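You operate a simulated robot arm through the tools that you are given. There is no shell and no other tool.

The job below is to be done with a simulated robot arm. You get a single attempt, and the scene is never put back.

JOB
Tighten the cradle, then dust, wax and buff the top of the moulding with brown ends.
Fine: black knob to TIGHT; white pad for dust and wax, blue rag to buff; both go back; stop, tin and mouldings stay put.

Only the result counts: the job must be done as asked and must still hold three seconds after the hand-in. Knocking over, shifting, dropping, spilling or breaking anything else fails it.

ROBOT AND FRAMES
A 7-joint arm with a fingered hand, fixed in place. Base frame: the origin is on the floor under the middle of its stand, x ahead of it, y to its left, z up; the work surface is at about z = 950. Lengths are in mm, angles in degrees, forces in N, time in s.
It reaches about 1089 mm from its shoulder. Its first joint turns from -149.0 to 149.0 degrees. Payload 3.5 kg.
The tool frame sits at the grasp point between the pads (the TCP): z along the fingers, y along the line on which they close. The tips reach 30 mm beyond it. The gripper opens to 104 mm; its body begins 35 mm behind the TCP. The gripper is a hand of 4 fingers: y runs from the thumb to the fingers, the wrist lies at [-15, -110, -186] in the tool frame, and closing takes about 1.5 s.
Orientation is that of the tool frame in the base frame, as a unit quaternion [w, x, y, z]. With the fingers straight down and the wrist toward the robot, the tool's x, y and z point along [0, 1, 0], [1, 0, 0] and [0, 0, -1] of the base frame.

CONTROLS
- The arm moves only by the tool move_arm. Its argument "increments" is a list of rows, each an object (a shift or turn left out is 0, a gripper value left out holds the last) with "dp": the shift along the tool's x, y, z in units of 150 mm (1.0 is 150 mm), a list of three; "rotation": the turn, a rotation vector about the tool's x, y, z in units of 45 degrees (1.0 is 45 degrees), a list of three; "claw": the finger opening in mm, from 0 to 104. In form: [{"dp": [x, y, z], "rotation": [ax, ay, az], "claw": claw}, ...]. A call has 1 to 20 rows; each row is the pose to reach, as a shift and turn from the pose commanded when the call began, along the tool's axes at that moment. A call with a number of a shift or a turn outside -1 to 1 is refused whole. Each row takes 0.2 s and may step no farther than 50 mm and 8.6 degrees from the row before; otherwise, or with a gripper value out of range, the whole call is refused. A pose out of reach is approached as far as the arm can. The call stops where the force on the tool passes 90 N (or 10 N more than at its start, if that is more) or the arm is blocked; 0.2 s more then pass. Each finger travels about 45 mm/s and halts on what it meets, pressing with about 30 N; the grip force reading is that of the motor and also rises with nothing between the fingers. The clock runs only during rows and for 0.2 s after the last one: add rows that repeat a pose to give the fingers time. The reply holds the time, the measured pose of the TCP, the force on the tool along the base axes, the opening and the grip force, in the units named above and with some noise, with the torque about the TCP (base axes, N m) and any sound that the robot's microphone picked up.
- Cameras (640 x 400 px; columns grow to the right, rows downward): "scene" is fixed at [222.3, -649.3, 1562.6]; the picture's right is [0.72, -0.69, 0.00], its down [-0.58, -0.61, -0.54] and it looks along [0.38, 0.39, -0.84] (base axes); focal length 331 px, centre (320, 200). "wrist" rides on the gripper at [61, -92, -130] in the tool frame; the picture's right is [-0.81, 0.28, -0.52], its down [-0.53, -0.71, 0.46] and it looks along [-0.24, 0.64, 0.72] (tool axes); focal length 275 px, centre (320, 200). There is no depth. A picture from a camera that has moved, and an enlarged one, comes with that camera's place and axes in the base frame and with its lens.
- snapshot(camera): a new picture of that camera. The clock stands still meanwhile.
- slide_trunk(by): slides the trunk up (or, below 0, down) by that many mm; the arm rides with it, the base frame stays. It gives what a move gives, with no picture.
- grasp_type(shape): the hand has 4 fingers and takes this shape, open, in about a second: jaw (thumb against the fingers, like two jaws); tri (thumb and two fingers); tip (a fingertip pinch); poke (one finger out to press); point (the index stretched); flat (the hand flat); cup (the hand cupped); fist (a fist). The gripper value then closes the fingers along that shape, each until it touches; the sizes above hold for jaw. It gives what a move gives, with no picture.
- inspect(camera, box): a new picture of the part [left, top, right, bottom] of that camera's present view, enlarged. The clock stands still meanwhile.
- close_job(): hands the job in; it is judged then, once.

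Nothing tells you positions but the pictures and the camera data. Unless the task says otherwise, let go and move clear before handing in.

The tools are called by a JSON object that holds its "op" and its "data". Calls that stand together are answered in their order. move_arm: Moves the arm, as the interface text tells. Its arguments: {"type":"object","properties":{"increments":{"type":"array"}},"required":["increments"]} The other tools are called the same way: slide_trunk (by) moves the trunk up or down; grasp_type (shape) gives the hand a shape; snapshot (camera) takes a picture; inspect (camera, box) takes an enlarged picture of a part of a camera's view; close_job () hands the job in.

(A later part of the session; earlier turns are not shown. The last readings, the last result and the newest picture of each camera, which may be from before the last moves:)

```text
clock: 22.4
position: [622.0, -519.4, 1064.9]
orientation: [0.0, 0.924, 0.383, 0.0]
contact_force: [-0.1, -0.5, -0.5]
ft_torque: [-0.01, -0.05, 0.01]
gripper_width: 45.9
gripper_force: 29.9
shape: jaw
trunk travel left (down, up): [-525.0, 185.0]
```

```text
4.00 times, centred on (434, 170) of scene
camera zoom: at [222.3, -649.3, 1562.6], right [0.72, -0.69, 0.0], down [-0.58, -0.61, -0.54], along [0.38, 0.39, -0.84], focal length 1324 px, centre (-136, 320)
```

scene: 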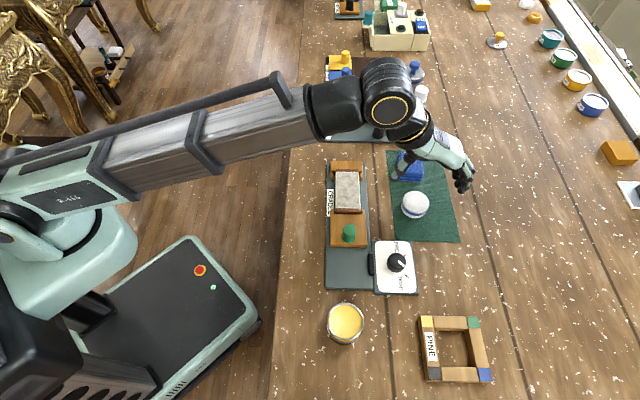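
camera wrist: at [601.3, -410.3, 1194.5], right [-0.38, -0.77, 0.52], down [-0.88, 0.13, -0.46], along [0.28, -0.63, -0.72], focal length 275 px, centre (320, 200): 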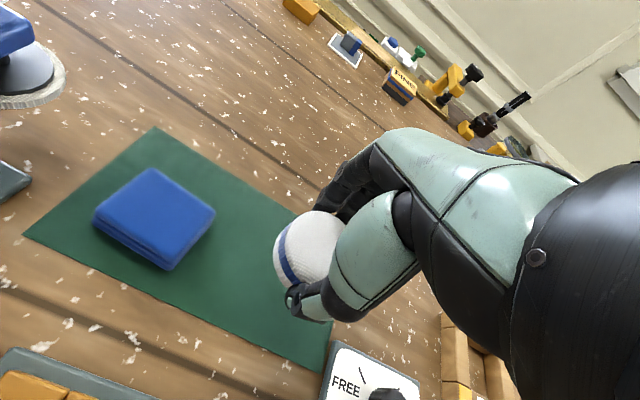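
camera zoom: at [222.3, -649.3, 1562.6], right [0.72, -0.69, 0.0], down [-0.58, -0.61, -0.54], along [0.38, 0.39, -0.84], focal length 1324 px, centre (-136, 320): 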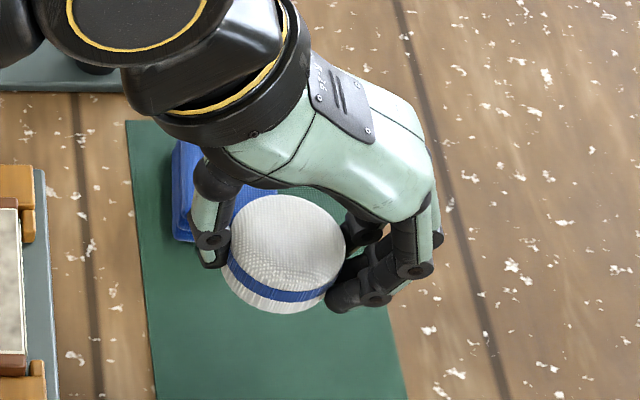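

Pad is held; its bottom is about 37 mm below the grasp point. I carry it over the moulding's centre at (543,-399), staying high.

{"op": "move_arm", "data": {"increments": [{"dp": [0.032, -0.156, 0]}, {"dp": [0.064, -0.313, 0]}, {"dp": [0.097, -0.469, 0]}, {"dp": [0.129, -0.625, 0]}, {"dp": [0.161, -0.782, 0]}, {"dp": [0.193, -0.938, 0]}, {"dp": [0.193, -0.938, 0.1]}]}}

{"op": "snapshot", "data": {"camera": "wrist"}}

{"op": "inspect", "data": {"camera": "scene", "box": [290, 120, 418, 220]}}

```text
clock: 24.0
position: [543.6, -397.6, 1047.1]
orientation: [0.0, 0.924, 0.383, -0.001]
contact_force: [0.5, -0.5, -0.2]
ft_torque: [0.02, 0.01, 0.02]
gripper_width: 45.8
gripper_force: 30.0
shape: jaw
trunk travel left (down, up): [-525.0, 185.0]
```

```text
taken
camera wrist: at [521.9, -289.6, 1177.3], right [-0.38, -0.77, 0.52], down [-0.88, 0.13, -0.46], along [0.28, -0.63, -0.72], focal length 275 px, centre (320, 200)
```

wrist: 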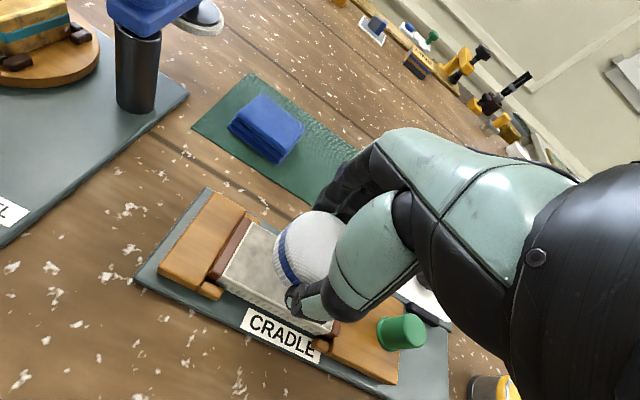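

```text
4.00 times, centred on (354, 170) of scene
camera zoom: at [222.3, -649.3, 1562.6], right [0.72, -0.69, 0.0], down [-0.58, -0.61, -0.54], along [0.38, 0.39, -0.84], focal length 1324 px, centre (184, 320)
```

zoom: 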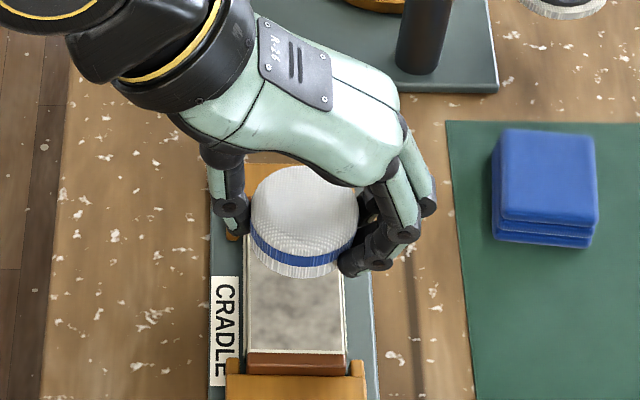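

{"op": "inspect", "data": {"camera": "wrist", "box": [140, 170, 300, 330]}}

{"op": "inspect", "data": {"camera": "wrist", "box": [270, 270, 430, 370]}}

```text
2.50 times, centred on (220, 250) of wrist
camera zoom: at [521.9, -289.6, 1177.3], right [-0.38, -0.77, 0.52], down [-0.88, 0.13, -0.46], along [0.28, -0.63, -0.72], focal length 688 px, centre (570, 75)
```

zoom: 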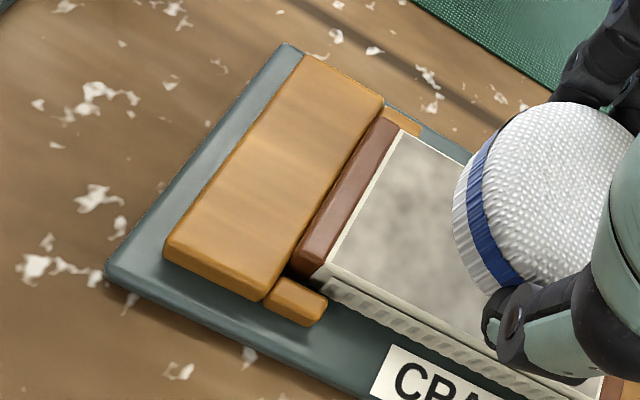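

```text
4.00 times, centred on (350, 320) of wrist
camera zoom: at [521.9, -289.6, 1177.3], right [-0.38, -0.77, 0.52], down [-0.88, 0.13, -0.46], along [0.28, -0.63, -0.72], focal length 1101 px, centre (200, -280)
```

zoom: 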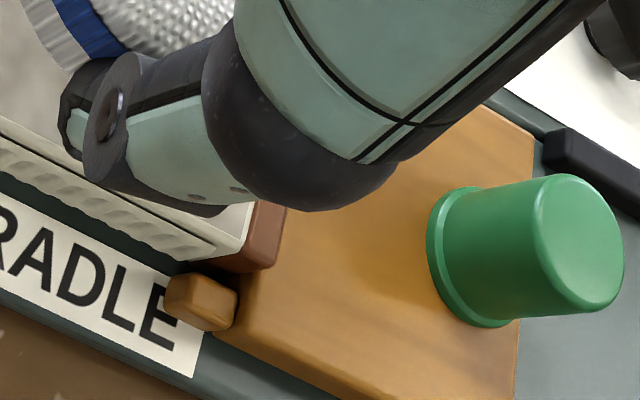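

{"op": "inspect", "data": {"camera": "scene", "box": [325, 195, 375, 255]}}

{"op": "inspect", "data": {"camera": "scene", "box": [325, 155, 375, 195]}}

```text
6.67 times, centred on (350, 225) of scene
camera zoom: at [222.3, -649.3, 1562.6], right [0.72, -0.69, 0.0], down [-0.58, -0.61, -0.54], along [0.38, 0.39, -0.84], focal length 2206 px, centre (120, 33)
```

zoom: 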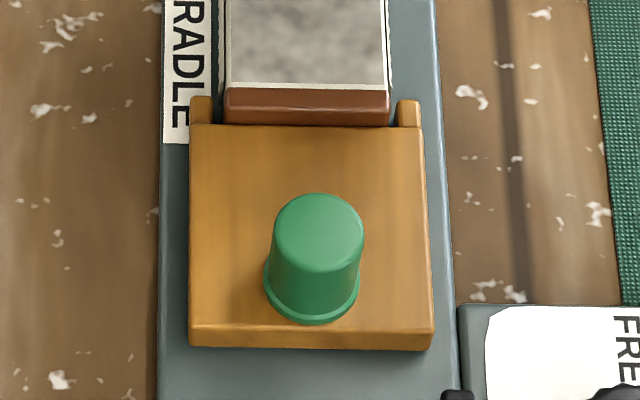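

```text
10.00 times, centred on (350, 175) of scene
camera zoom: at [222.3, -649.3, 1562.6], right [0.72, -0.69, 0.0], down [-0.58, -0.61, -0.54], along [0.38, 0.39, -0.84], focal length 3309 px, centre (20, 450)
```

zoom: 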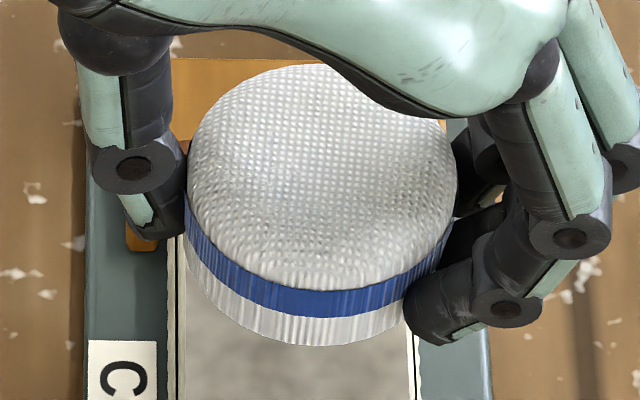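

The moulding top stands about 10 mm above the jaws, so the pad can overrun the ends. I descend slowly to find contact.

{"op": "move_arm", "data": {"increments": [{"dp": [0, 0, 0.07]}, {"dp": [0, 0, 0.14]}, {"dp": [0, 0, 0.18]}, {"dp": [0, 0, 0.187]}]}}

{"op": "move_arm", "data": {"increments": [{"dp": [0, 0, 0.01]}, {"dp": [0, 0, 0.02]}]}}

```text
clock: 25.0
position: [543.5, -397.0, 1019.5]
orientation: [0.001, 0.924, 0.383, 0.0]
contact_force: [0.2, -0.4, 1.1]
ft_torque: [-0.01, -0.04, 0.02]
gripper_width: 46.1
gripper_force: 30.1
shape: jaw
trunk travel left (down, up): [-525.0, 185.0]
```

```text
clock: 25.6
position: [543.7, -397.5, 1017.2]
orientation: [0.002, 0.924, 0.382, 0.0]
contact_force: [1.8, -0.3, 16.7]
ft_torque: [-0.03, -0.08, 0.02]
gripper_width: 46.6
gripper_force: 30.0
shape: jaw
trunk travel left (down, up): [-525.0, 185.0]
```

Contact at grasp height ≈1018, so the moulding top is about z=981. I start the dusting strokes along and across the whole top with light pressure.

{"op": "move_arm", "data": {"increments": [{"dp": [0.085, 0, -0.006]}, {"dp": [0.17, 0, -0.006]}, {"dp": [0.253, 0, -0.006]}, {"dp": [0.253, -0.06, -0.006]}, {"dp": [0.17, -0.06, -0.006]}, {"dp": [0.085, -0.06, -0.006]}, {"dp": [0, -0.06, -0.006]}, {"dp": [-0.085, -0.06, -0.006]}, {"dp": [-0.17, -0.06, -0.006]}, {"dp": [-0.253, -0.06, -0.006]}, {"dp": [-0.253, 0, -0.006]}, {"dp": [-0.253, 0.06, -0.006]}, {"dp": [-0.17, 0.06, -0.006]}, {"dp": [-0.085, 0.06, -0.006]}, {"dp": [0, 0.06, -0.006]}, {"dp": [0.085, 0.06, -0.006]}, {"dp": [0.17, 0.06, -0.006]}, {"dp": [0.253, 0.06, -0.006]}, {"dp": [0.253, 0, -0.006]}, {"dp": [0.17, 0, -0.006]}]}}

{"op": "snapshot", "data": {"camera": "wrist"}}

{"op": "inspect", "data": {"camera": "scene", "box": [310, 140, 390, 240]}}

```text
clock: 29.8
position: [563.1, -379.0, 1017.5]
orientation: [-0.001, 0.923, 0.384, 0.0]
contact_force: [2.3, 3.8, 11.3]
ft_torque: [0.0, -0.13, 0.04]
gripper_width: 46.1
gripper_force: 30.0
shape: jaw
trunk travel left (down, up): [-525.0, 185.0]
```

```text
taken
camera wrist: at [540.5, -270.9, 1148.7], right [-0.38, -0.77, 0.52], down [-0.88, 0.13, -0.46], along [0.29, -0.63, -0.72], focal length 275 px, centre (320, 200)
```

wrist: 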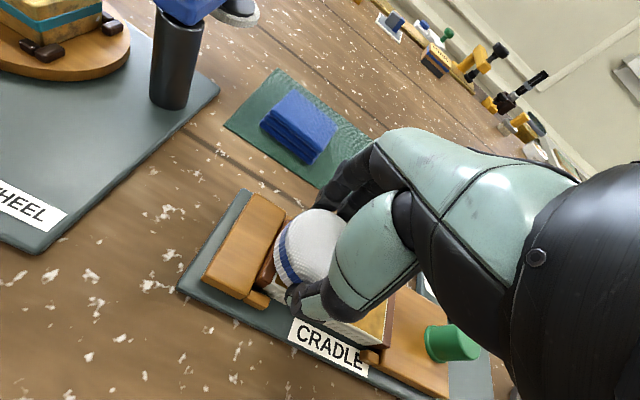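

```text
4.00 times, centred on (350, 190) of scene
camera zoom: at [222.3, -649.3, 1562.6], right [0.72, -0.69, 0.0], down [-0.58, -0.61, -0.54], along [0.38, 0.39, -0.84], focal length 1324 px, centre (200, 240)
```

zoom: 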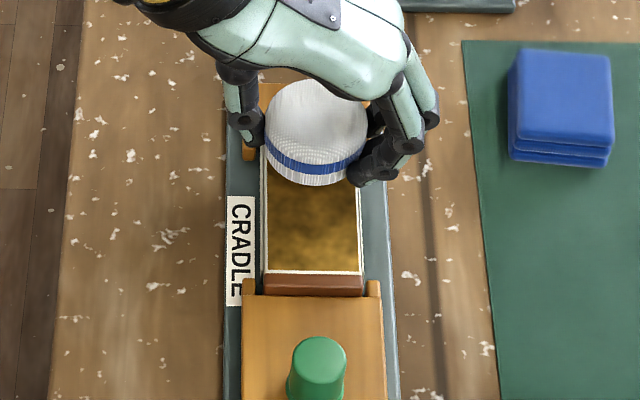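

The dust is coming off (the top now shows dark gold). I lift and look at the whole top for missed spots.

{"op": "move_arm", "data": {"increments": [{"dp": [0, 0, -0.1]}, {"dp": [0, 0, -0.25]}, {"dp": [0, 0.2, -0.4]}, {"dp": [0, 0.4, -0.45]}, {"dp": [0, 0.6, -0.45]}]}}

{"op": "inspect", "data": {"camera": "scene", "box": [325, 155, 375, 235]}}

{"op": "snapshot", "data": {"camera": "wrist"}}

```text
clock: 31.0
position: [626.6, -442.1, 1084.3]
orientation: [-0.002, 0.924, 0.383, -0.001]
contact_force: [-0.1, -0.4, -0.2]
ft_torque: [0.0, -0.01, -0.01]
gripper_width: 46.7
gripper_force: 29.7
shape: jaw
trunk travel left (down, up): [-525.0, 185.0]
```

```text
5.00 times, centred on (350, 195) of scene
camera zoom: at [222.3, -649.3, 1562.6], right [0.72, -0.69, 0.0], down [-0.58, -0.61, -0.54], along [0.38, 0.39, -0.84], focal length 1654 px, centre (170, 225)
```

zoom: 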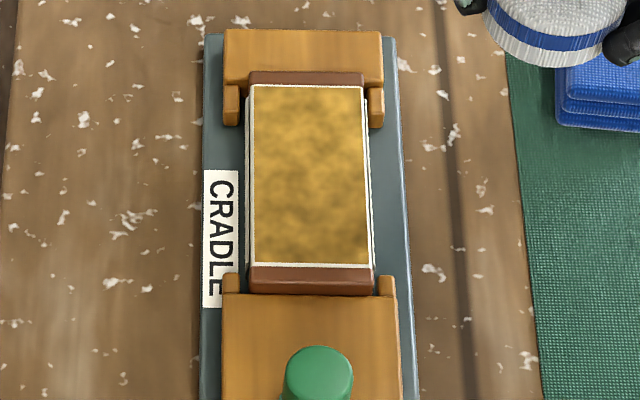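

```text
taken
camera wrist: at [603.7, -334.9, 1214.7], right [-0.38, -0.77, 0.52], down [-0.88, 0.13, -0.45], along [0.28, -0.63, -0.73], focal length 275 px, centre (320, 200)
```

wrist: 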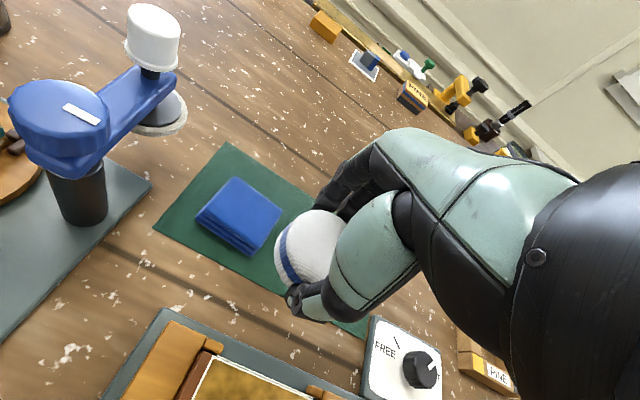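

The top is now uniformly clean gold. Next I carry the pad over to the open wax tin at about (340,-586), staying above everything.

{"op": "move_arm", "data": {"increments": [{"dp": [-0.2, -0.067, 0]}, {"dp": [-0.4, -0.134, 0]}, {"dp": [-0.6, -0.2, 0]}, {"dp": [-0.8, -0.267, 0]}, {"dp": [-1.0, -0.334, 0]}]}}

{"op": "move_arm", "data": {"increments": [{"dp": [-0.2, -0.067, 0]}, {"dp": [-0.4, -0.134, 0]}, {"dp": [-0.6, -0.2, 0]}, {"dp": [-0.8, -0.267, 0]}, {"dp": [-0.95, -0.334, 0]}]}}

{"op": "snapshot", "data": {"camera": "wrist"}}

{"op": "inspect", "data": {"camera": "scene", "box": [280, 260, 420, 360]}}

```text
clock: 32.2
position: [481.4, -513.2, 1084.3]
orientation: [0.0, 0.924, 0.383, 0.0]
contact_force: [0.3, 0.2, 0.0]
ft_torque: [0.03, 0.03, -0.02]
gripper_width: 46.4
gripper_force: 29.9
shape: jaw
trunk travel left (down, up): [-525.0, 185.0]
```

```text
clock: 33.4
position: [348.1, -581.4, 1085.0]
orientation: [0.001, 0.923, 0.384, 0.0]
contact_force: [-0.1, -1.0, -0.1]
ft_torque: [0.0, 0.02, 0.04]
gripper_width: 46.5
gripper_force: 30.2
shape: jaw
trunk travel left (down, up): [-525.0, 185.0]
```

```text
taken
camera wrist: at [326.2, -472.1, 1215.1], right [-0.38, -0.77, 0.52], down [-0.88, 0.13, -0.46], along [0.28, -0.63, -0.72], focal length 275 px, centre (320, 200)
```

wrist: 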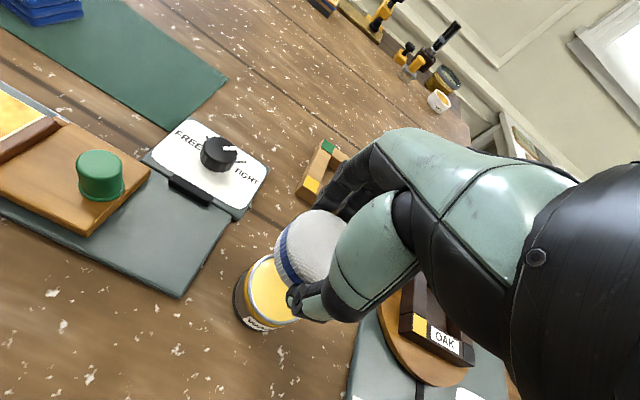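

```text
4.00 times, centred on (350, 310) of scene
camera zoom: at [222.3, -649.3, 1562.6], right [0.72, -0.69, 0.0], down [-0.58, -0.61, -0.54], along [0.38, 0.39, -0.84], focal length 1324 px, centre (200, -240)
```

zoom: 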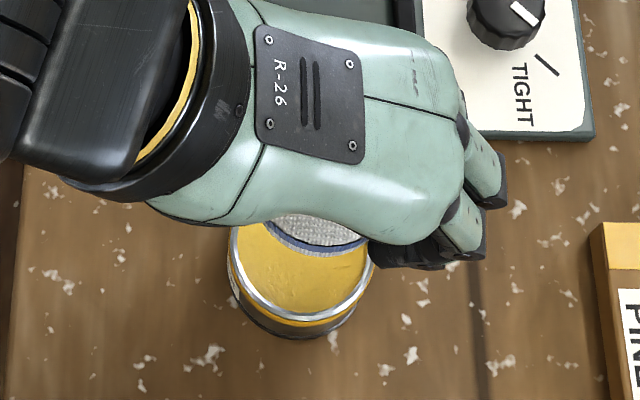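

{"op": "inspect", "data": {"camera": "wrist", "box": [220, 200, 348, 340]}}

```text
2.86 times, centred on (284, 270) of wrist
camera zoom: at [326.2, -472.1, 1215.1], right [-0.38, -0.77, 0.52], down [-0.88, 0.13, -0.46], along [0.28, -0.63, -0.72], focal length 786 px, centre (423, 0)
```

zoom: 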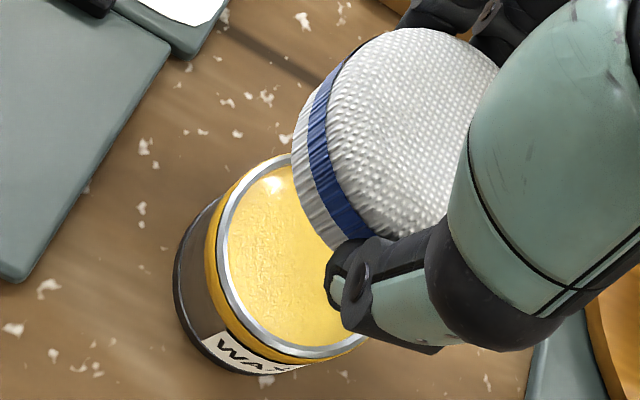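

Tin centre refined to about (340,-585). I shift over it and lower the pad gently until it touches.

{"op": "move_arm", "data": {"increments": [{"dp": [-0.056, -0.02, 0]}, {"dp": [-0.056, -0.02, 0.1]}, {"dp": [-0.056, -0.02, 0.2]}, {"dp": [-0.056, -0.02, 0.28]}, {"dp": [-0.056, -0.02, 0.287]}]}}

{"op": "snapshot", "data": {"camera": "wrist"}}

{"op": "inspect", "data": {"camera": "scene", "box": [280, 260, 420, 360]}}

```text
clock: 34.6
position: [340.2, -584.0, 1041.4]
orientation: [0.0, 0.924, 0.383, 0.0]
contact_force: [-1.1, -0.9, 0.0]
ft_torque: [-0.03, -0.03, -0.03]
gripper_width: 46.2
gripper_force: 29.7
shape: jaw
trunk travel left (down, up): [-525.0, 185.0]
```

```text
taken
camera wrist: at [318.0, -475.7, 1172.0], right [-0.38, -0.77, 0.52], down [-0.88, 0.13, -0.46], along [0.28, -0.63, -0.72], focal length 275 px, centre (320, 200)
```

wrist: 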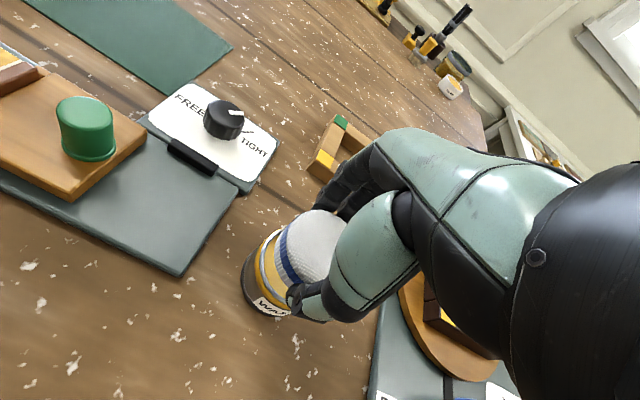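

```text
4.00 times, centred on (350, 310) of scene
camera zoom: at [222.3, -649.3, 1562.6], right [0.72, -0.69, 0.0], down [-0.58, -0.61, -0.54], along [0.38, 0.39, -0.84], focal length 1324 px, centre (200, -240)
```

zoom: 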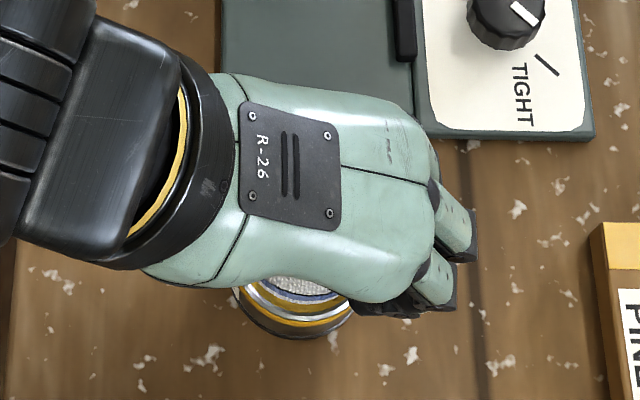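

{"op": "inspect", "data": {"camera": "wrist", "box": [220, 200, 348, 330]}}

{"op": "inspect", "data": {"camera": "scene", "box": [330, 320, 380, 350]}}

```text
3.08 times, centred on (284, 265) of wrist
camera zoom: at [318.0, -475.7, 1172.0], right [-0.38, -0.77, 0.52], down [-0.88, 0.13, -0.46], along [0.28, -0.63, -0.72], focal length 847 px, centre (431, 0)
```

zoom: 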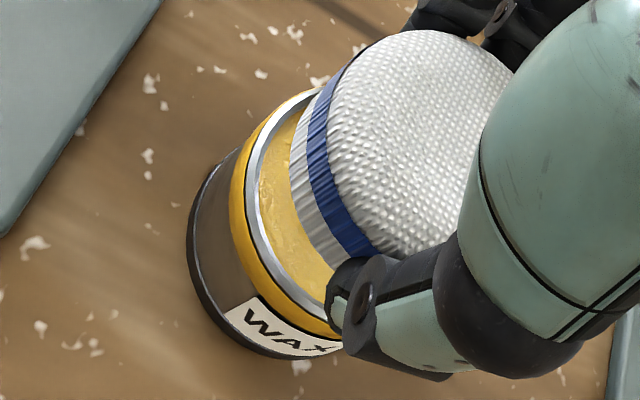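

```text
12.80 times, centred on (355, 335) of scene
camera zoom: at [222.3, -649.3, 1562.6], right [0.72, -0.69, 0.0], down [-0.58, -0.61, -0.54], along [0.38, 0.39, -0.84], focal length 4235 px, centre (-128, -1528)
```

zoom: 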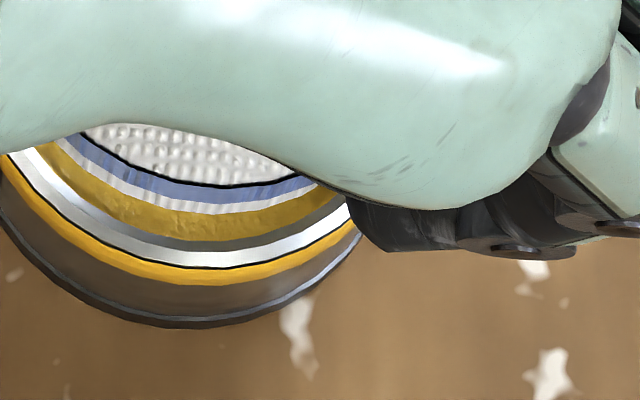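

The pad is a few mm toward the finger side and roughly 5 mm above the rim. I recentre and lower in small steps while watching the force.

{"op": "move_arm", "data": {"increments": [{"dp": [-0.008, -0.018, 0]}, {"dp": [-0.008, -0.018, 0.013]}, {"dp": [-0.008, -0.018, 0.026]}]}}

{"op": "inspect", "data": {"camera": "wrist", "box": [220, 200, 348, 330]}}

{"op": "inspect", "data": {"camera": "scene", "box": [330, 320, 380, 350]}}

```text
clock: 35.4
position: [336.3, -582.7, 1037.5]
orientation: [0.0, 0.924, 0.384, 0.0]
contact_force: [-0.4, -0.2, 0.7]
ft_torque: [-0.01, 0.04, 0.02]
gripper_width: 46.4
gripper_force: 29.6
shape: jaw
trunk travel left (down, up): [-525.0, 185.0]
```

```text
3.08 times, centred on (284, 265) of wrist
camera zoom: at [315.2, -473.9, 1168.1], right [-0.38, -0.77, 0.52], down [-0.88, 0.13, -0.46], along [0.28, -0.63, -0.72], focal length 847 px, centre (431, 0)
```

zoom: 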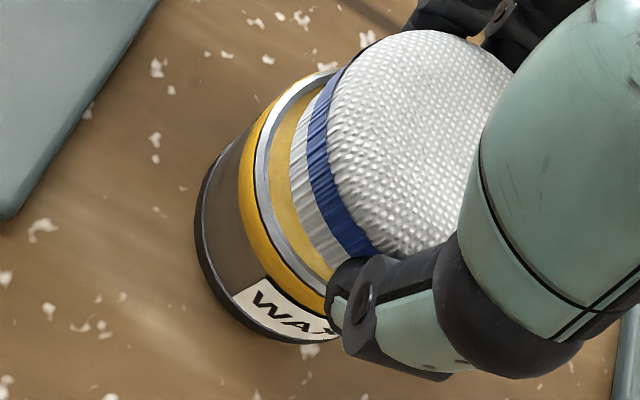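

```text
12.80 times, centred on (355, 335) of scene
camera zoom: at [222.3, -649.3, 1562.6], right [0.72, -0.69, 0.0], down [-0.58, -0.61, -0.54], along [0.38, 0.39, -0.84], focal length 4235 px, centre (-128, -1528)
```

zoom: 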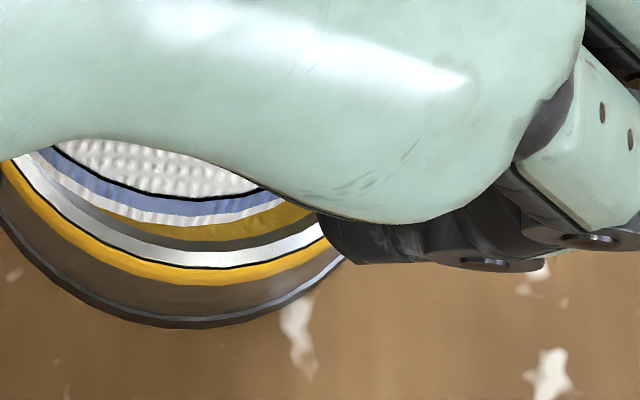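

{"op": "move_arm", "data": {"increments": [{"dp": [0, 0.005, 0.01]}, {"dp": [0, 0.005, 0.02]}]}}

{"op": "move_arm", "data": {"increments": [{"dp": [0, 0, 0.007]}, {"dp": [0, 0, 0.013]}]}}

{"op": "inspect", "data": {"camera": "scene", "box": [330, 320, 380, 350]}}

{"op": "inspect", "data": {"camera": "wrist", "box": [220, 200, 348, 330]}}

```text
clock: 36.0
position: [336.5, -582.8, 1035.2]
orientation: [0.0, 0.923, 0.384, -0.001]
contact_force: [-0.1, 0.2, -0.2]
ft_torque: [0.04, -0.02, -0.01]
gripper_width: 46.1
gripper_force: 29.6
shape: jaw
trunk travel left (down, up): [-525.0, 185.0]
```

```text
clock: 36.6
position: [338.0, -583.4, 1034.1]
orientation: [0.001, 0.924, 0.383, 0.0]
contact_force: [-0.1, -0.2, 0.7]
ft_torque: [-0.02, 0.01, -0.04]
gripper_width: 46.5
gripper_force: 30.3
shape: jaw
trunk travel left (down, up): [-525.0, 185.0]
```

```text
12.80 times, centred on (355, 335) of scene
camera zoom: at [222.3, -649.3, 1562.6], right [0.72, -0.69, 0.0], down [-0.58, -0.61, -0.54], along [0.38, 0.39, -0.84], focal length 4235 px, centre (-128, -1528)
```

zoom: 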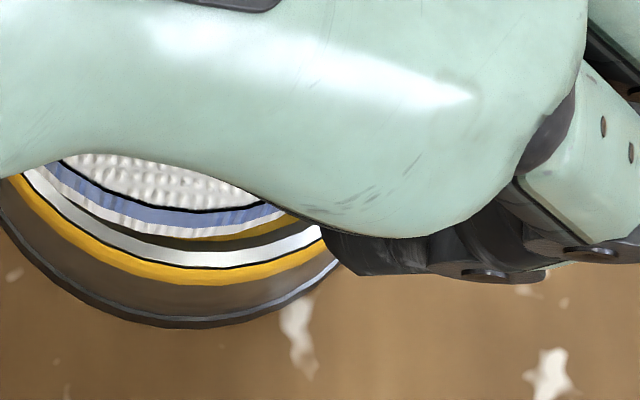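

```text
3.08 times, centred on (284, 265) of wrist
camera zoom: at [315.2, -474.8, 1164.0], right [-0.38, -0.77, 0.52], down [-0.88, 0.13, -0.46], along [0.28, -0.63, -0.72], focal length 847 px, centre (431, 0)
```

zoom: 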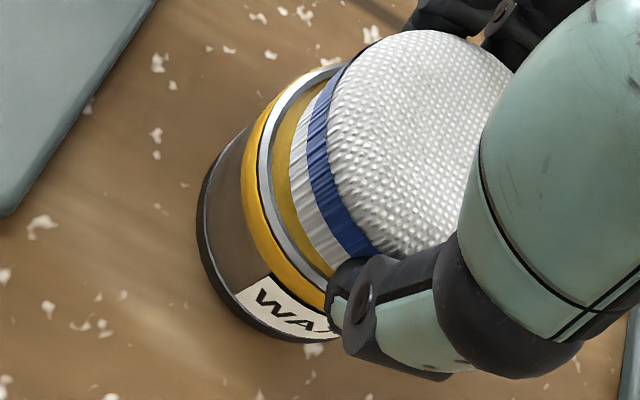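

{"op": "move_arm", "data": {"increments": [{"dp": [0, 0, 0.007]}, {"dp": [0, 0, 0.014]}]}}

{"op": "move_arm", "data": {"increments": [{"dp": [0, 0, 0.006]}, {"dp": [0, 0, 0.012]}]}}

{"op": "inspect", "data": {"camera": "scene", "box": [330, 320, 380, 350]}}

{"op": "inspect", "data": {"camera": "wrist", "box": [220, 200, 348, 330]}}

```text
clock: 37.2
position: [336.6, -583.1, 1032.7]
orientation: [0.001, 0.924, 0.383, 0.0]
contact_force: [0.2, 0.2, -0.6]
ft_torque: [0.01, 0.01, 0.01]
gripper_width: 46.4
gripper_force: 29.9
shape: jaw
trunk travel left (down, up): [-525.0, 185.0]
```

```text
clock: 37.8
position: [336.3, -583.8, 1030.7]
orientation: [0.001, 0.924, 0.383, 0.0]
contact_force: [-0.2, -1.1, 8.0]
ft_torque: [-0.03, 0.01, -0.01]
gripper_width: 46.2
gripper_force: 30.1
shape: jaw
trunk travel left (down, up): [-525.0, 185.0]
```

```text
12.80 times, centred on (355, 335) of scene
camera zoom: at [222.3, -649.3, 1562.6], right [0.72, -0.69, 0.0], down [-0.58, -0.61, -0.54], along [0.38, 0.39, -0.84], focal length 4235 px, centre (-128, -1528)
```

zoom: 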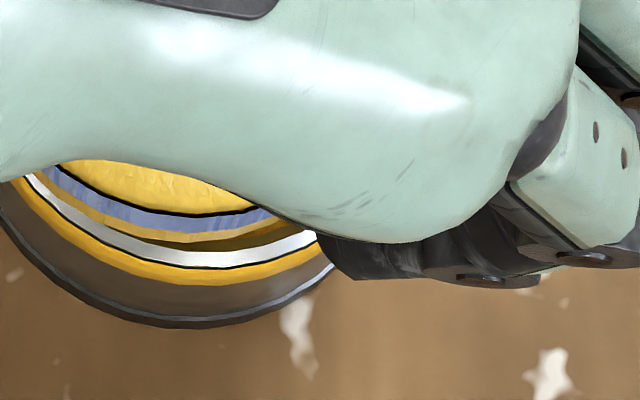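

```text
3.08 times, centred on (284, 265) of wrist
camera zoom: at [314.9, -474.4, 1160.8], right [-0.38, -0.77, 0.52], down [-0.88, 0.13, -0.46], along [0.28, -0.63, -0.72], focal length 847 px, centre (431, 0)
```

zoom: 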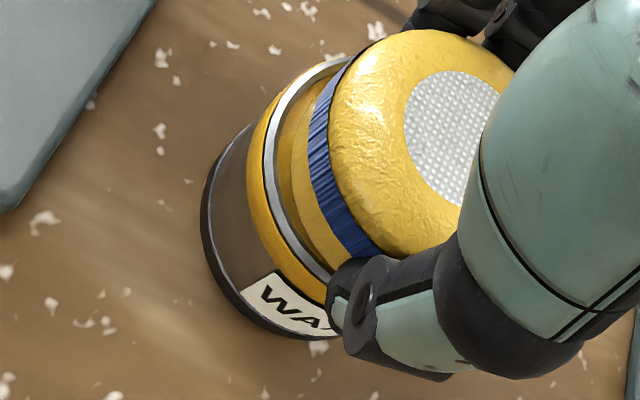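

The pad has turned yellow — it is loaded with wax. I lift straight up and carry it back over the moulding.

{"op": "move_arm", "data": {"increments": [{"dp": [0, 0, -0.03]}, {"dp": [0, 0, -0.08]}, {"dp": [0, 0, -0.2]}, {"dp": [0, 0, -0.36]}]}}

{"op": "move_arm", "data": {"increments": [{"dp": [0.185, 0.01, 0]}, {"dp": [0.37, 0.02, 0]}, {"dp": [0.555, 0.03, 0]}, {"dp": [0.74, 0.04, 0]}, {"dp": [0.925, 0.05, 0]}]}}

{"op": "move_arm", "data": {"increments": [{"dp": [0.185, 0.01, 0]}, {"dp": [0.37, 0.02, 0]}, {"dp": [0.555, 0.03, 0]}, {"dp": [0.74, 0.04, 0]}, {"dp": [0.925, 0.05, 0]}, {"dp": [0.925, 0.05, 0.15]}, {"dp": [0.925, 0.05, 0.3]}]}}

{"op": "inspect", "data": {"camera": "scene", "box": [310, 140, 390, 240]}}

{"op": "inspect", "data": {"camera": "scene", "box": [310, 290, 390, 340]}}

```text
clock: 38.8
position: [336.5, -583.3, 1082.8]
orientation: [0.0, 0.924, 0.383, 0.0]
contact_force: [-0.6, 0.1, 0.5]
ft_torque: [0.04, 0.01, 0.01]
gripper_width: 46.4
gripper_force: 30.5
shape: jaw
trunk travel left (down, up): [-525.0, 185.0]
```

```text
clock: 40.0
position: [439.8, -490.6, 1084.2]
orientation: [0.001, 0.924, 0.382, 0.0]
contact_force: [-1.1, -0.3, -1.3]
ft_torque: [-0.02, 0.03, 0.03]
gripper_width: 46.3
gripper_force: 29.6
shape: jaw
trunk travel left (down, up): [-525.0, 185.0]
```

```text
clock: 41.6
position: [545.3, -398.2, 1037.4]
orientation: [0.0, 0.924, 0.382, 0.001]
contact_force: [-0.3, 0.1, -0.6]
ft_torque: [0.03, -0.01, 0.02]
gripper_width: 46.3
gripper_force: 29.8
shape: jaw
trunk travel left (down, up): [-525.0, 185.0]
```

```text
4.00 times, centred on (350, 190) of scene
camera zoom: at [222.3, -649.3, 1562.6], right [0.72, -0.69, 0.0], down [-0.58, -0.61, -0.54], along [0.38, 0.39, -0.84], focal length 1324 px, centre (200, 240)
```

zoom: 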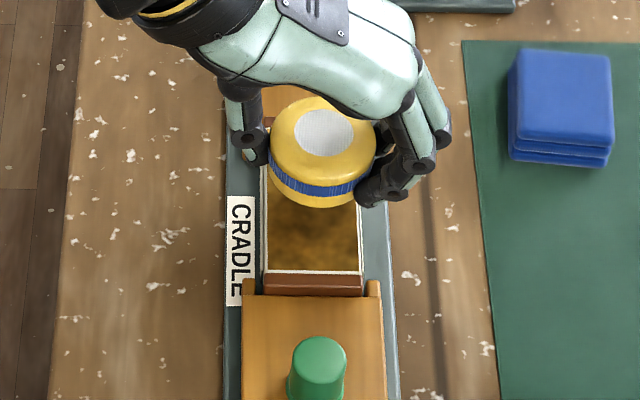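

```text
8.00 times, centred on (350, 315) of scene
camera zoom: at [222.3, -649.3, 1562.6], right [0.72, -0.69, 0.0], down [-0.58, -0.61, -0.54], along [0.38, 0.39, -0.84], focal length 2647 px, centre (80, -720)
```

zoom: 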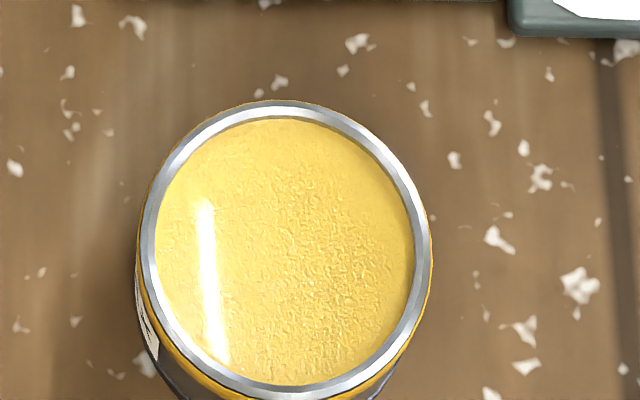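

Tin is untouched; the pad is yellow. I lower to contact and wax the whole top with the same strokes.

{"op": "move_arm", "data": {"increments": [{"dp": [0, -0.02, 0.05]}, {"dp": [0, -0.02, 0.1]}, {"dp": [0, -0.02, 0.125]}, {"dp": [0, -0.02, 0.138]}]}}

```text
clock: 42.6
position: [542.0, -395.5, 1019.9]
orientation: [0.001, 0.924, 0.382, 0.001]
contact_force: [0.0, -0.6, 8.3]
ft_torque: [-0.06, -0.06, 0.0]
gripper_width: 46.6
gripper_force: 29.9
shape: jaw
trunk travel left (down, up): [-525.0, 185.0]
```

{"op": "move_arm", "data": {"increments": [{"dp": [0.085, 0, 0.005]}, {"dp": [0.17, 0, 0.005]}, {"dp": [0.253, 0, 0.005]}, {"dp": [0.253, -0.06, 0.005]}, {"dp": [0.17, -0.06, 0.005]}, {"dp": [0.085, -0.06, 0.005]}, {"dp": [0, -0.06, 0.005]}, {"dp": [-0.085, -0.06, 0.005]}, {"dp": [-0.17, -0.06, 0.005]}, {"dp": [-0.253, -0.06, 0.005]}, {"dp": [-0.253, 0, 0.005]}, {"dp": [-0.253, 0.06, 0.005]}, {"dp": [-0.17, 0.06, 0.005]}, {"dp": [-0.085, 0.06, 0.005]}, {"dp": [0, 0.06, 0.005]}, {"dp": [0.085, 0.06, 0.005]}, {"dp": [0.17, 0.06, 0.005]}, {"dp": [0.253, 0.06, 0.005]}, {"dp": [0.253, 0, 0.005]}, {"dp": [0.17, 0, 0.005]}]}}

{"op": "inspect", "data": {"camera": "scene", "box": [310, 140, 390, 240]}}

{"op": "inspect", "data": {"camera": "wrist", "box": [200, 180, 400, 360]}}

```text
clock: 46.8
position: [559.6, -377.5, 1017.6]
orientation: [0.0, 0.923, 0.384, 0.001]
contact_force: [1.2, 2.0, 3.9]
ft_torque: [-0.03, -0.03, -0.01]
gripper_width: 46.6
gripper_force: 30.0
shape: jaw
trunk travel left (down, up): [-525.0, 185.0]
```

```text
4.00 times, centred on (350, 190) of scene
camera zoom: at [222.3, -649.3, 1562.6], right [0.72, -0.69, 0.0], down [-0.58, -0.61, -0.54], along [0.38, 0.39, -0.84], focal length 1324 px, centre (200, 240)
```

zoom: 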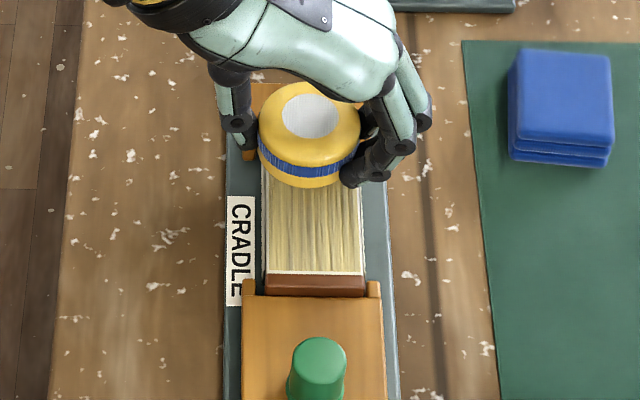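

```text
2.22 times, centred on (300, 270) of wrist
camera zoom: at [537.5, -268.6, 1148.2], right [-0.38, -0.77, 0.52], down [-0.88, 0.13, -0.46], along [0.28, -0.63, -0.72], focal length 612 px, centre (364, 44)
```

zoom: 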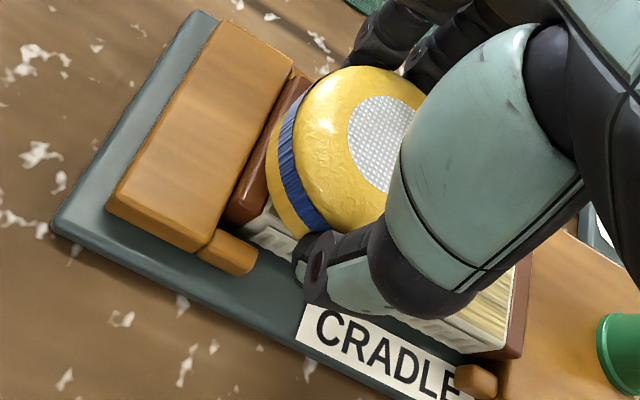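

The top now shows a pale streaky wax film. I lift and look at the whole top for bare spots.

{"op": "move_arm", "data": {"increments": [{"dp": [0, 0, -0.1]}, {"dp": [0, 0, -0.25]}, {"dp": [0, 0.2, -0.4]}, {"dp": [0, 0.4, -0.45]}, {"dp": [0, 0.6, -0.45]}]}}

{"op": "inspect", "data": {"camera": "scene", "box": [325, 155, 375, 235]}}

{"op": "inspect", "data": {"camera": "scene", "box": [330, 160, 370, 190]}}

{"op": "snapshot", "data": {"camera": "scene"}}

```text
clock: 48.0
position: [624.0, -440.7, 1085.3]
orientation: [0.0, 0.924, 0.383, 0.0]
contact_force: [-0.6, -1.7, -0.8]
ft_torque: [0.05, -0.01, -0.01]
gripper_width: 46.3
gripper_force: 29.6
shape: jaw
trunk travel left (down, up): [-525.0, 185.0]
```

```text
5.00 times, centred on (350, 195) of scene
camera zoom: at [222.3, -649.3, 1562.6], right [0.72, -0.69, 0.0], down [-0.58, -0.61, -0.54], along [0.38, 0.39, -0.84], focal length 1654 px, centre (170, 225)
```

zoom: 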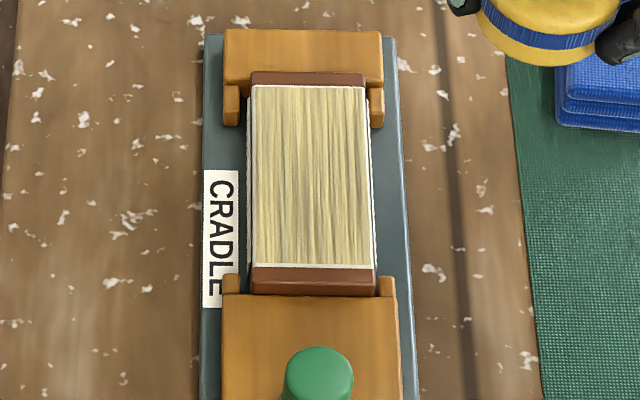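

```text
13.33 times, centred on (350, 175) of scene
camera zoom: at [222.3, -649.3, 1562.6], right [0.72, -0.69, 0.0], down [-0.58, -0.61, -0.54], along [0.38, 0.39, -0.84], focal length 4412 px, centre (-80, 533)
```

zoom: 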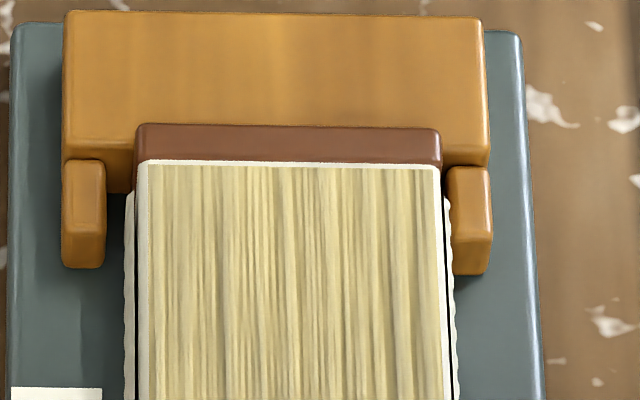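

```text
taken
```

scene: 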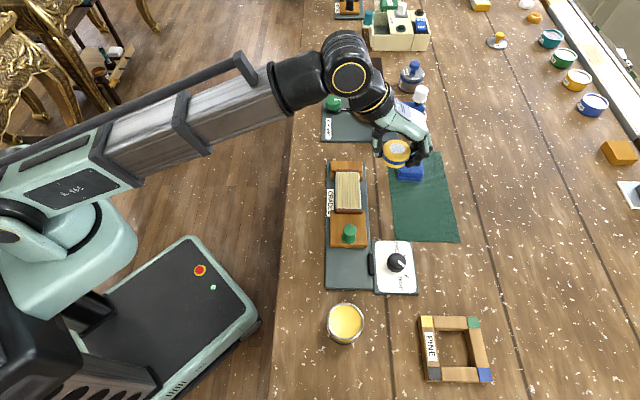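

The wax film covers the whole top. Now I return the pad to its place on the mat at (622,-518).

{"op": "move_arm", "data": {"increments": [{"dp": [-0.125, 0.119, 0]}, {"dp": [-0.25, 0.238, 0]}, {"dp": [-0.374, 0.357, 0]}, {"dp": [-0.374, 0.357, 0.2]}, {"dp": [-0.374, 0.357, 0.4]}, {"dp": [-0.374, 0.357, 0.52]}, {"dp": [-0.374, 0.357, 0.58]}]}}

{"op": "inspect", "data": {"camera": "scene", "box": [370, 140, 498, 250]}}

{"op": "snapshot", "data": {"camera": "wrist"}}

```text
clock: 49.6
position: [622.5, -518.0, 998.9]
orientation: [0.0, 0.924, 0.382, 0.0]
contact_force: [-0.1, 0.2, -0.3]
ft_torque: [0.0, -0.02, 0.04]
gripper_width: 46.7
gripper_force: 30.4
shape: jaw
trunk travel left (down, up): [-525.0, 185.0]
```

```text
3.64 times, centred on (434, 195) of scene
camera zoom: at [222.3, -649.3, 1562.6], right [0.72, -0.69, 0.0], down [-0.58, -0.61, -0.54], along [0.38, 0.39, -0.84], focal length 1203 px, centre (-94, 218)
```

zoom: 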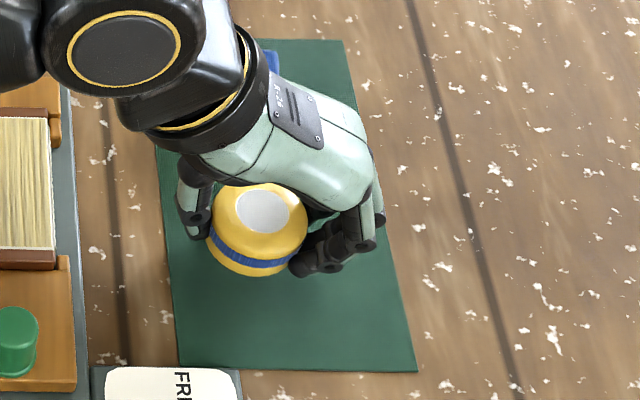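

```text
taken
camera wrist: at [600.7, -410.0, 1127.2], right [-0.38, -0.77, 0.52], down [-0.88, 0.13, -0.46], along [0.28, -0.63, -0.72], focal length 275 px, centre (320, 200)
```

wrist: 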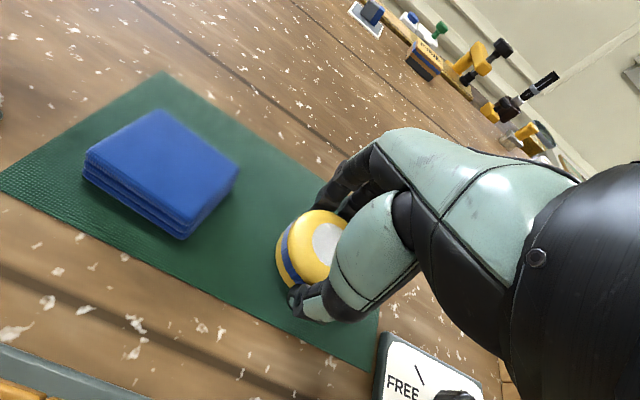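

{"op": "move_arm", "data": {"increments": [{"dp": [0, 0, 0.025]}, {"dp": [0, 0, 0.045]}, {"dp": [0, 0, 0.055]}]}}

{"op": "move_arm", "data": {"increments": [{"dp": [0, 0, 0.006]}, {"dp": [0, 0, 0.012]}]}}

```text
clock: 50.4
position: [621.9, -519.1, 989.5]
orientation: [0.0, 0.924, 0.382, 0.0]
contact_force: [-0.3, 0.5, -0.3]
ft_torque: [0.01, 0.01, 0.01]
gripper_width: 46.7
gripper_force: 29.8
shape: jaw
trunk travel left (down, up): [-525.0, 185.0]
```

```text
clock: 51.0
position: [621.9, -518.1, 988.2]
orientation: [0.001, 0.924, 0.383, 0.0]
contact_force: [-0.5, 0.5, -0.5]
ft_torque: [0.0, 0.01, -0.02]
gripper_width: 46.4
gripper_force: 29.5
shape: jaw
trunk travel left (down, up): [-525.0, 185.0]
```

{"op": "move_arm", "data": {"increments": [{"dp": [0, 0, 0.005]}, {"dp": [0, 0, 0.01]}]}}

```text
clock: 51.6
position: [620.9, -518.1, 986.7]
orientation: [0.0, 0.924, 0.383, 0.001]
contact_force: [-0.1, 1.4, 0.6]
ft_torque: [-0.02, -0.03, 0.04]
gripper_width: 46.9
gripper_force: 29.9
shape: jaw
trunk travel left (down, up): [-525.0, 185.0]
```

{"op": "move_arm", "data": {"increments": [{"dp": [0, 0, 0.005]}, {"dp": [0, 0, 0.009]}]}}

```text
clock: 52.2
position: [621.6, -518.1, 986.2]
orientation: [0.001, 0.924, 0.382, 0.0]
contact_force: [-0.9, -1.3, 6.9]
ft_torque: [-0.02, -0.01, -0.02]
gripper_width: 46.7
gripper_force: 30.0
shape: jaw
trunk travel left (down, up): [-525.0, 185.0]
```

Pad rests on the mat. I open the fingers and rise.

{"op": "move_arm", "data": {"increments": [{"claw": 55}, {"claw": 65}, {"claw": 80}, {"claw": 95}, {"claw": 104}, {"claw": 104}, {"dp": [0, 0, -0.15]}, {"dp": [0, 0, -0.35]}, {"dp": [0, 0, -0.6]}]}}

{"op": "inspect", "data": {"camera": "scene", "box": [370, 140, 498, 250]}}

{"op": "snapshot", "data": {"camera": "wrist"}}

```text
clock: 54.2
position: [622.3, -515.6, 1077.9]
orientation: [0.0, 0.924, 0.382, 0.0]
contact_force: [-0.3, 0.3, 0.4]
ft_torque: [0.0, -0.04, 0.0]
gripper_width: 103.6
gripper_force: 0.0
shape: jaw
trunk travel left (down, up): [-525.0, 185.0]
```

```text
3.64 times, centred on (434, 195) of scene
camera zoom: at [222.3, -649.3, 1562.6], right [0.72, -0.69, 0.0], down [-0.58, -0.61, -0.54], along [0.38, 0.39, -0.84], focal length 1203 px, centre (-94, 218)
```

zoom: 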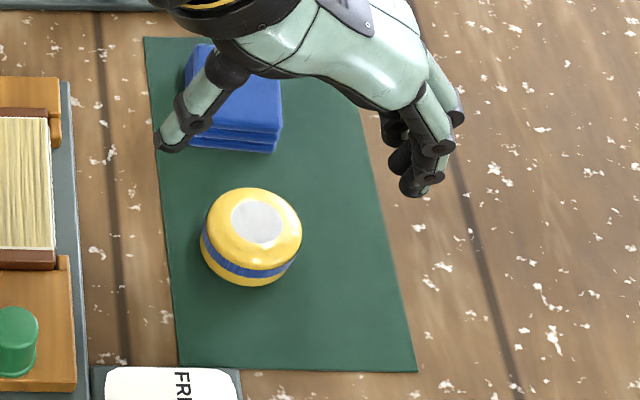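

```text
taken
camera wrist: at [600.5, -408.2, 1207.2], right [-0.38, -0.77, 0.52], down [-0.88, 0.13, -0.45], along [0.28, -0.63, -0.72], focal length 275 px, centre (320, 200)
```

wrist: 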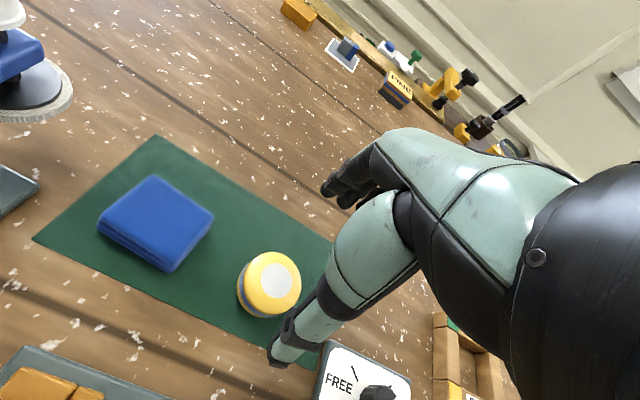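

Pad is back within a pixel of its original place. Now I study the blue rag.

{"op": "inspect", "data": {"camera": "wrist", "box": [80, 160, 240, 280]}}

{"op": "inspect", "data": {"camera": "scene", "box": [380, 140, 444, 190]}}

```text
3.33 times, centred on (160, 220) of wrist
camera zoom: at [600.5, -408.2, 1207.2], right [-0.38, -0.77, 0.52], down [-0.88, 0.13, -0.45], along [0.28, -0.63, -0.72], focal length 918 px, centre (853, 133)
```

zoom: 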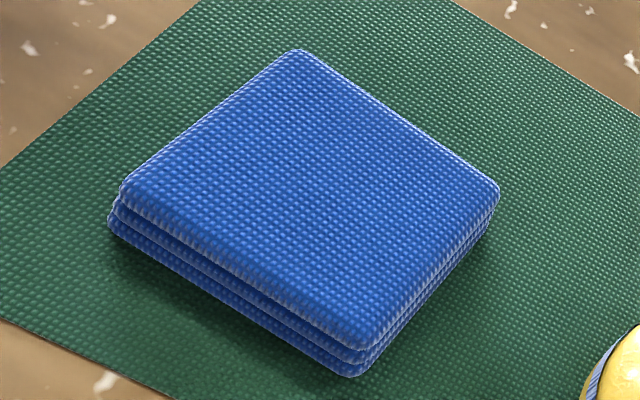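

```text
8.00 times, centred on (412, 165) of scene
camera zoom: at [222.3, -649.3, 1562.6], right [0.72, -0.69, 0.0], down [-0.58, -0.61, -0.54], along [0.38, 0.39, -0.84], focal length 2647 px, centre (-416, 480)
```

zoom: 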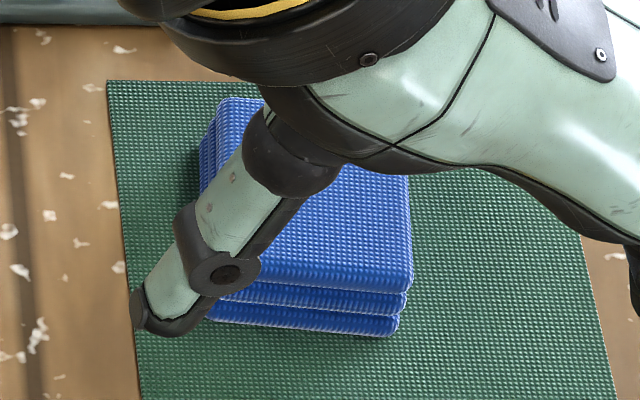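

The rag measures about 60×51 mm, centred near (700,-448), with its short axis about 50° clockwise from +x. I move over it and turn the hand 5° to match.

{"op": "move_arm", "data": {"increments": [{"dp": [0.17, 0.01, 0], "rotation": [0, 0, 0.03]}, {"dp": [0.34, 0.02, 0], "rotation": [0, 0, 0.06]}, {"dp": [0.51, 0.03, 0], "rotation": [0, 0, 0.09]}, {"dp": [0.69, 0.04, 0], "rotation": [0, 0, 0.111]}, {"dp": [0.69, 0.04, 0], "rotation": [0, 0, 0.111]}]}}

{"op": "snapshot", "data": {"camera": "wrist"}}

{"op": "snapshot", "data": {"camera": "scene"}}

```text
clock: 55.4
position: [700.3, -447.7, 1077.4]
orientation: [0.0, 0.94, 0.342, -0.001]
contact_force: [-0.4, 0.3, -0.6]
ft_torque: [0.0, -0.02, 0.01]
gripper_width: 103.6
gripper_force: 0.1
shape: jaw
trunk travel left (down, up): [-525.0, 185.0]
```

```text
taken
camera wrist: at [687.5, -338.6, 1207.1], right [-0.44, -0.73, 0.52], down [-0.87, 0.2, -0.46], along [0.23, -0.65, -0.72], focal length 275 px, centre (320, 200)
```

wrist: 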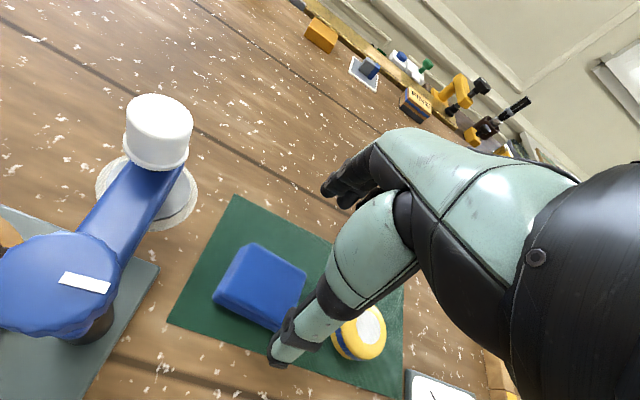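

```text
taken
```

scene: 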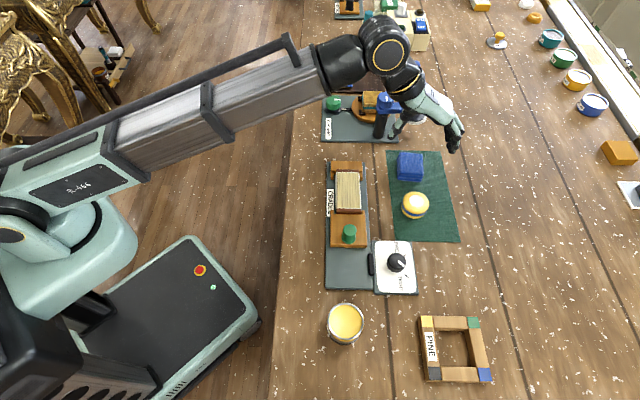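

{"op": "inspect", "data": {"camera": "wrist", "box": [190, 220, 350, 340]}}

```text
3.33 times, centred on (270, 280) of wrist
camera zoom: at [687.5, -338.6, 1207.1], right [-0.44, -0.73, 0.52], down [-0.87, 0.2, -0.46], along [0.23, -0.65, -0.72], focal length 918 px, centre (487, -67)
```

zoom: 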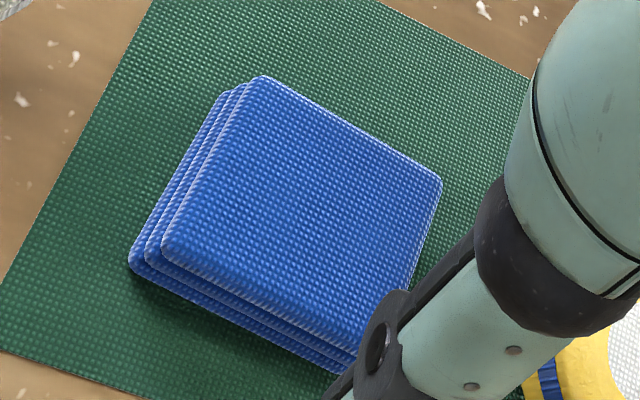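

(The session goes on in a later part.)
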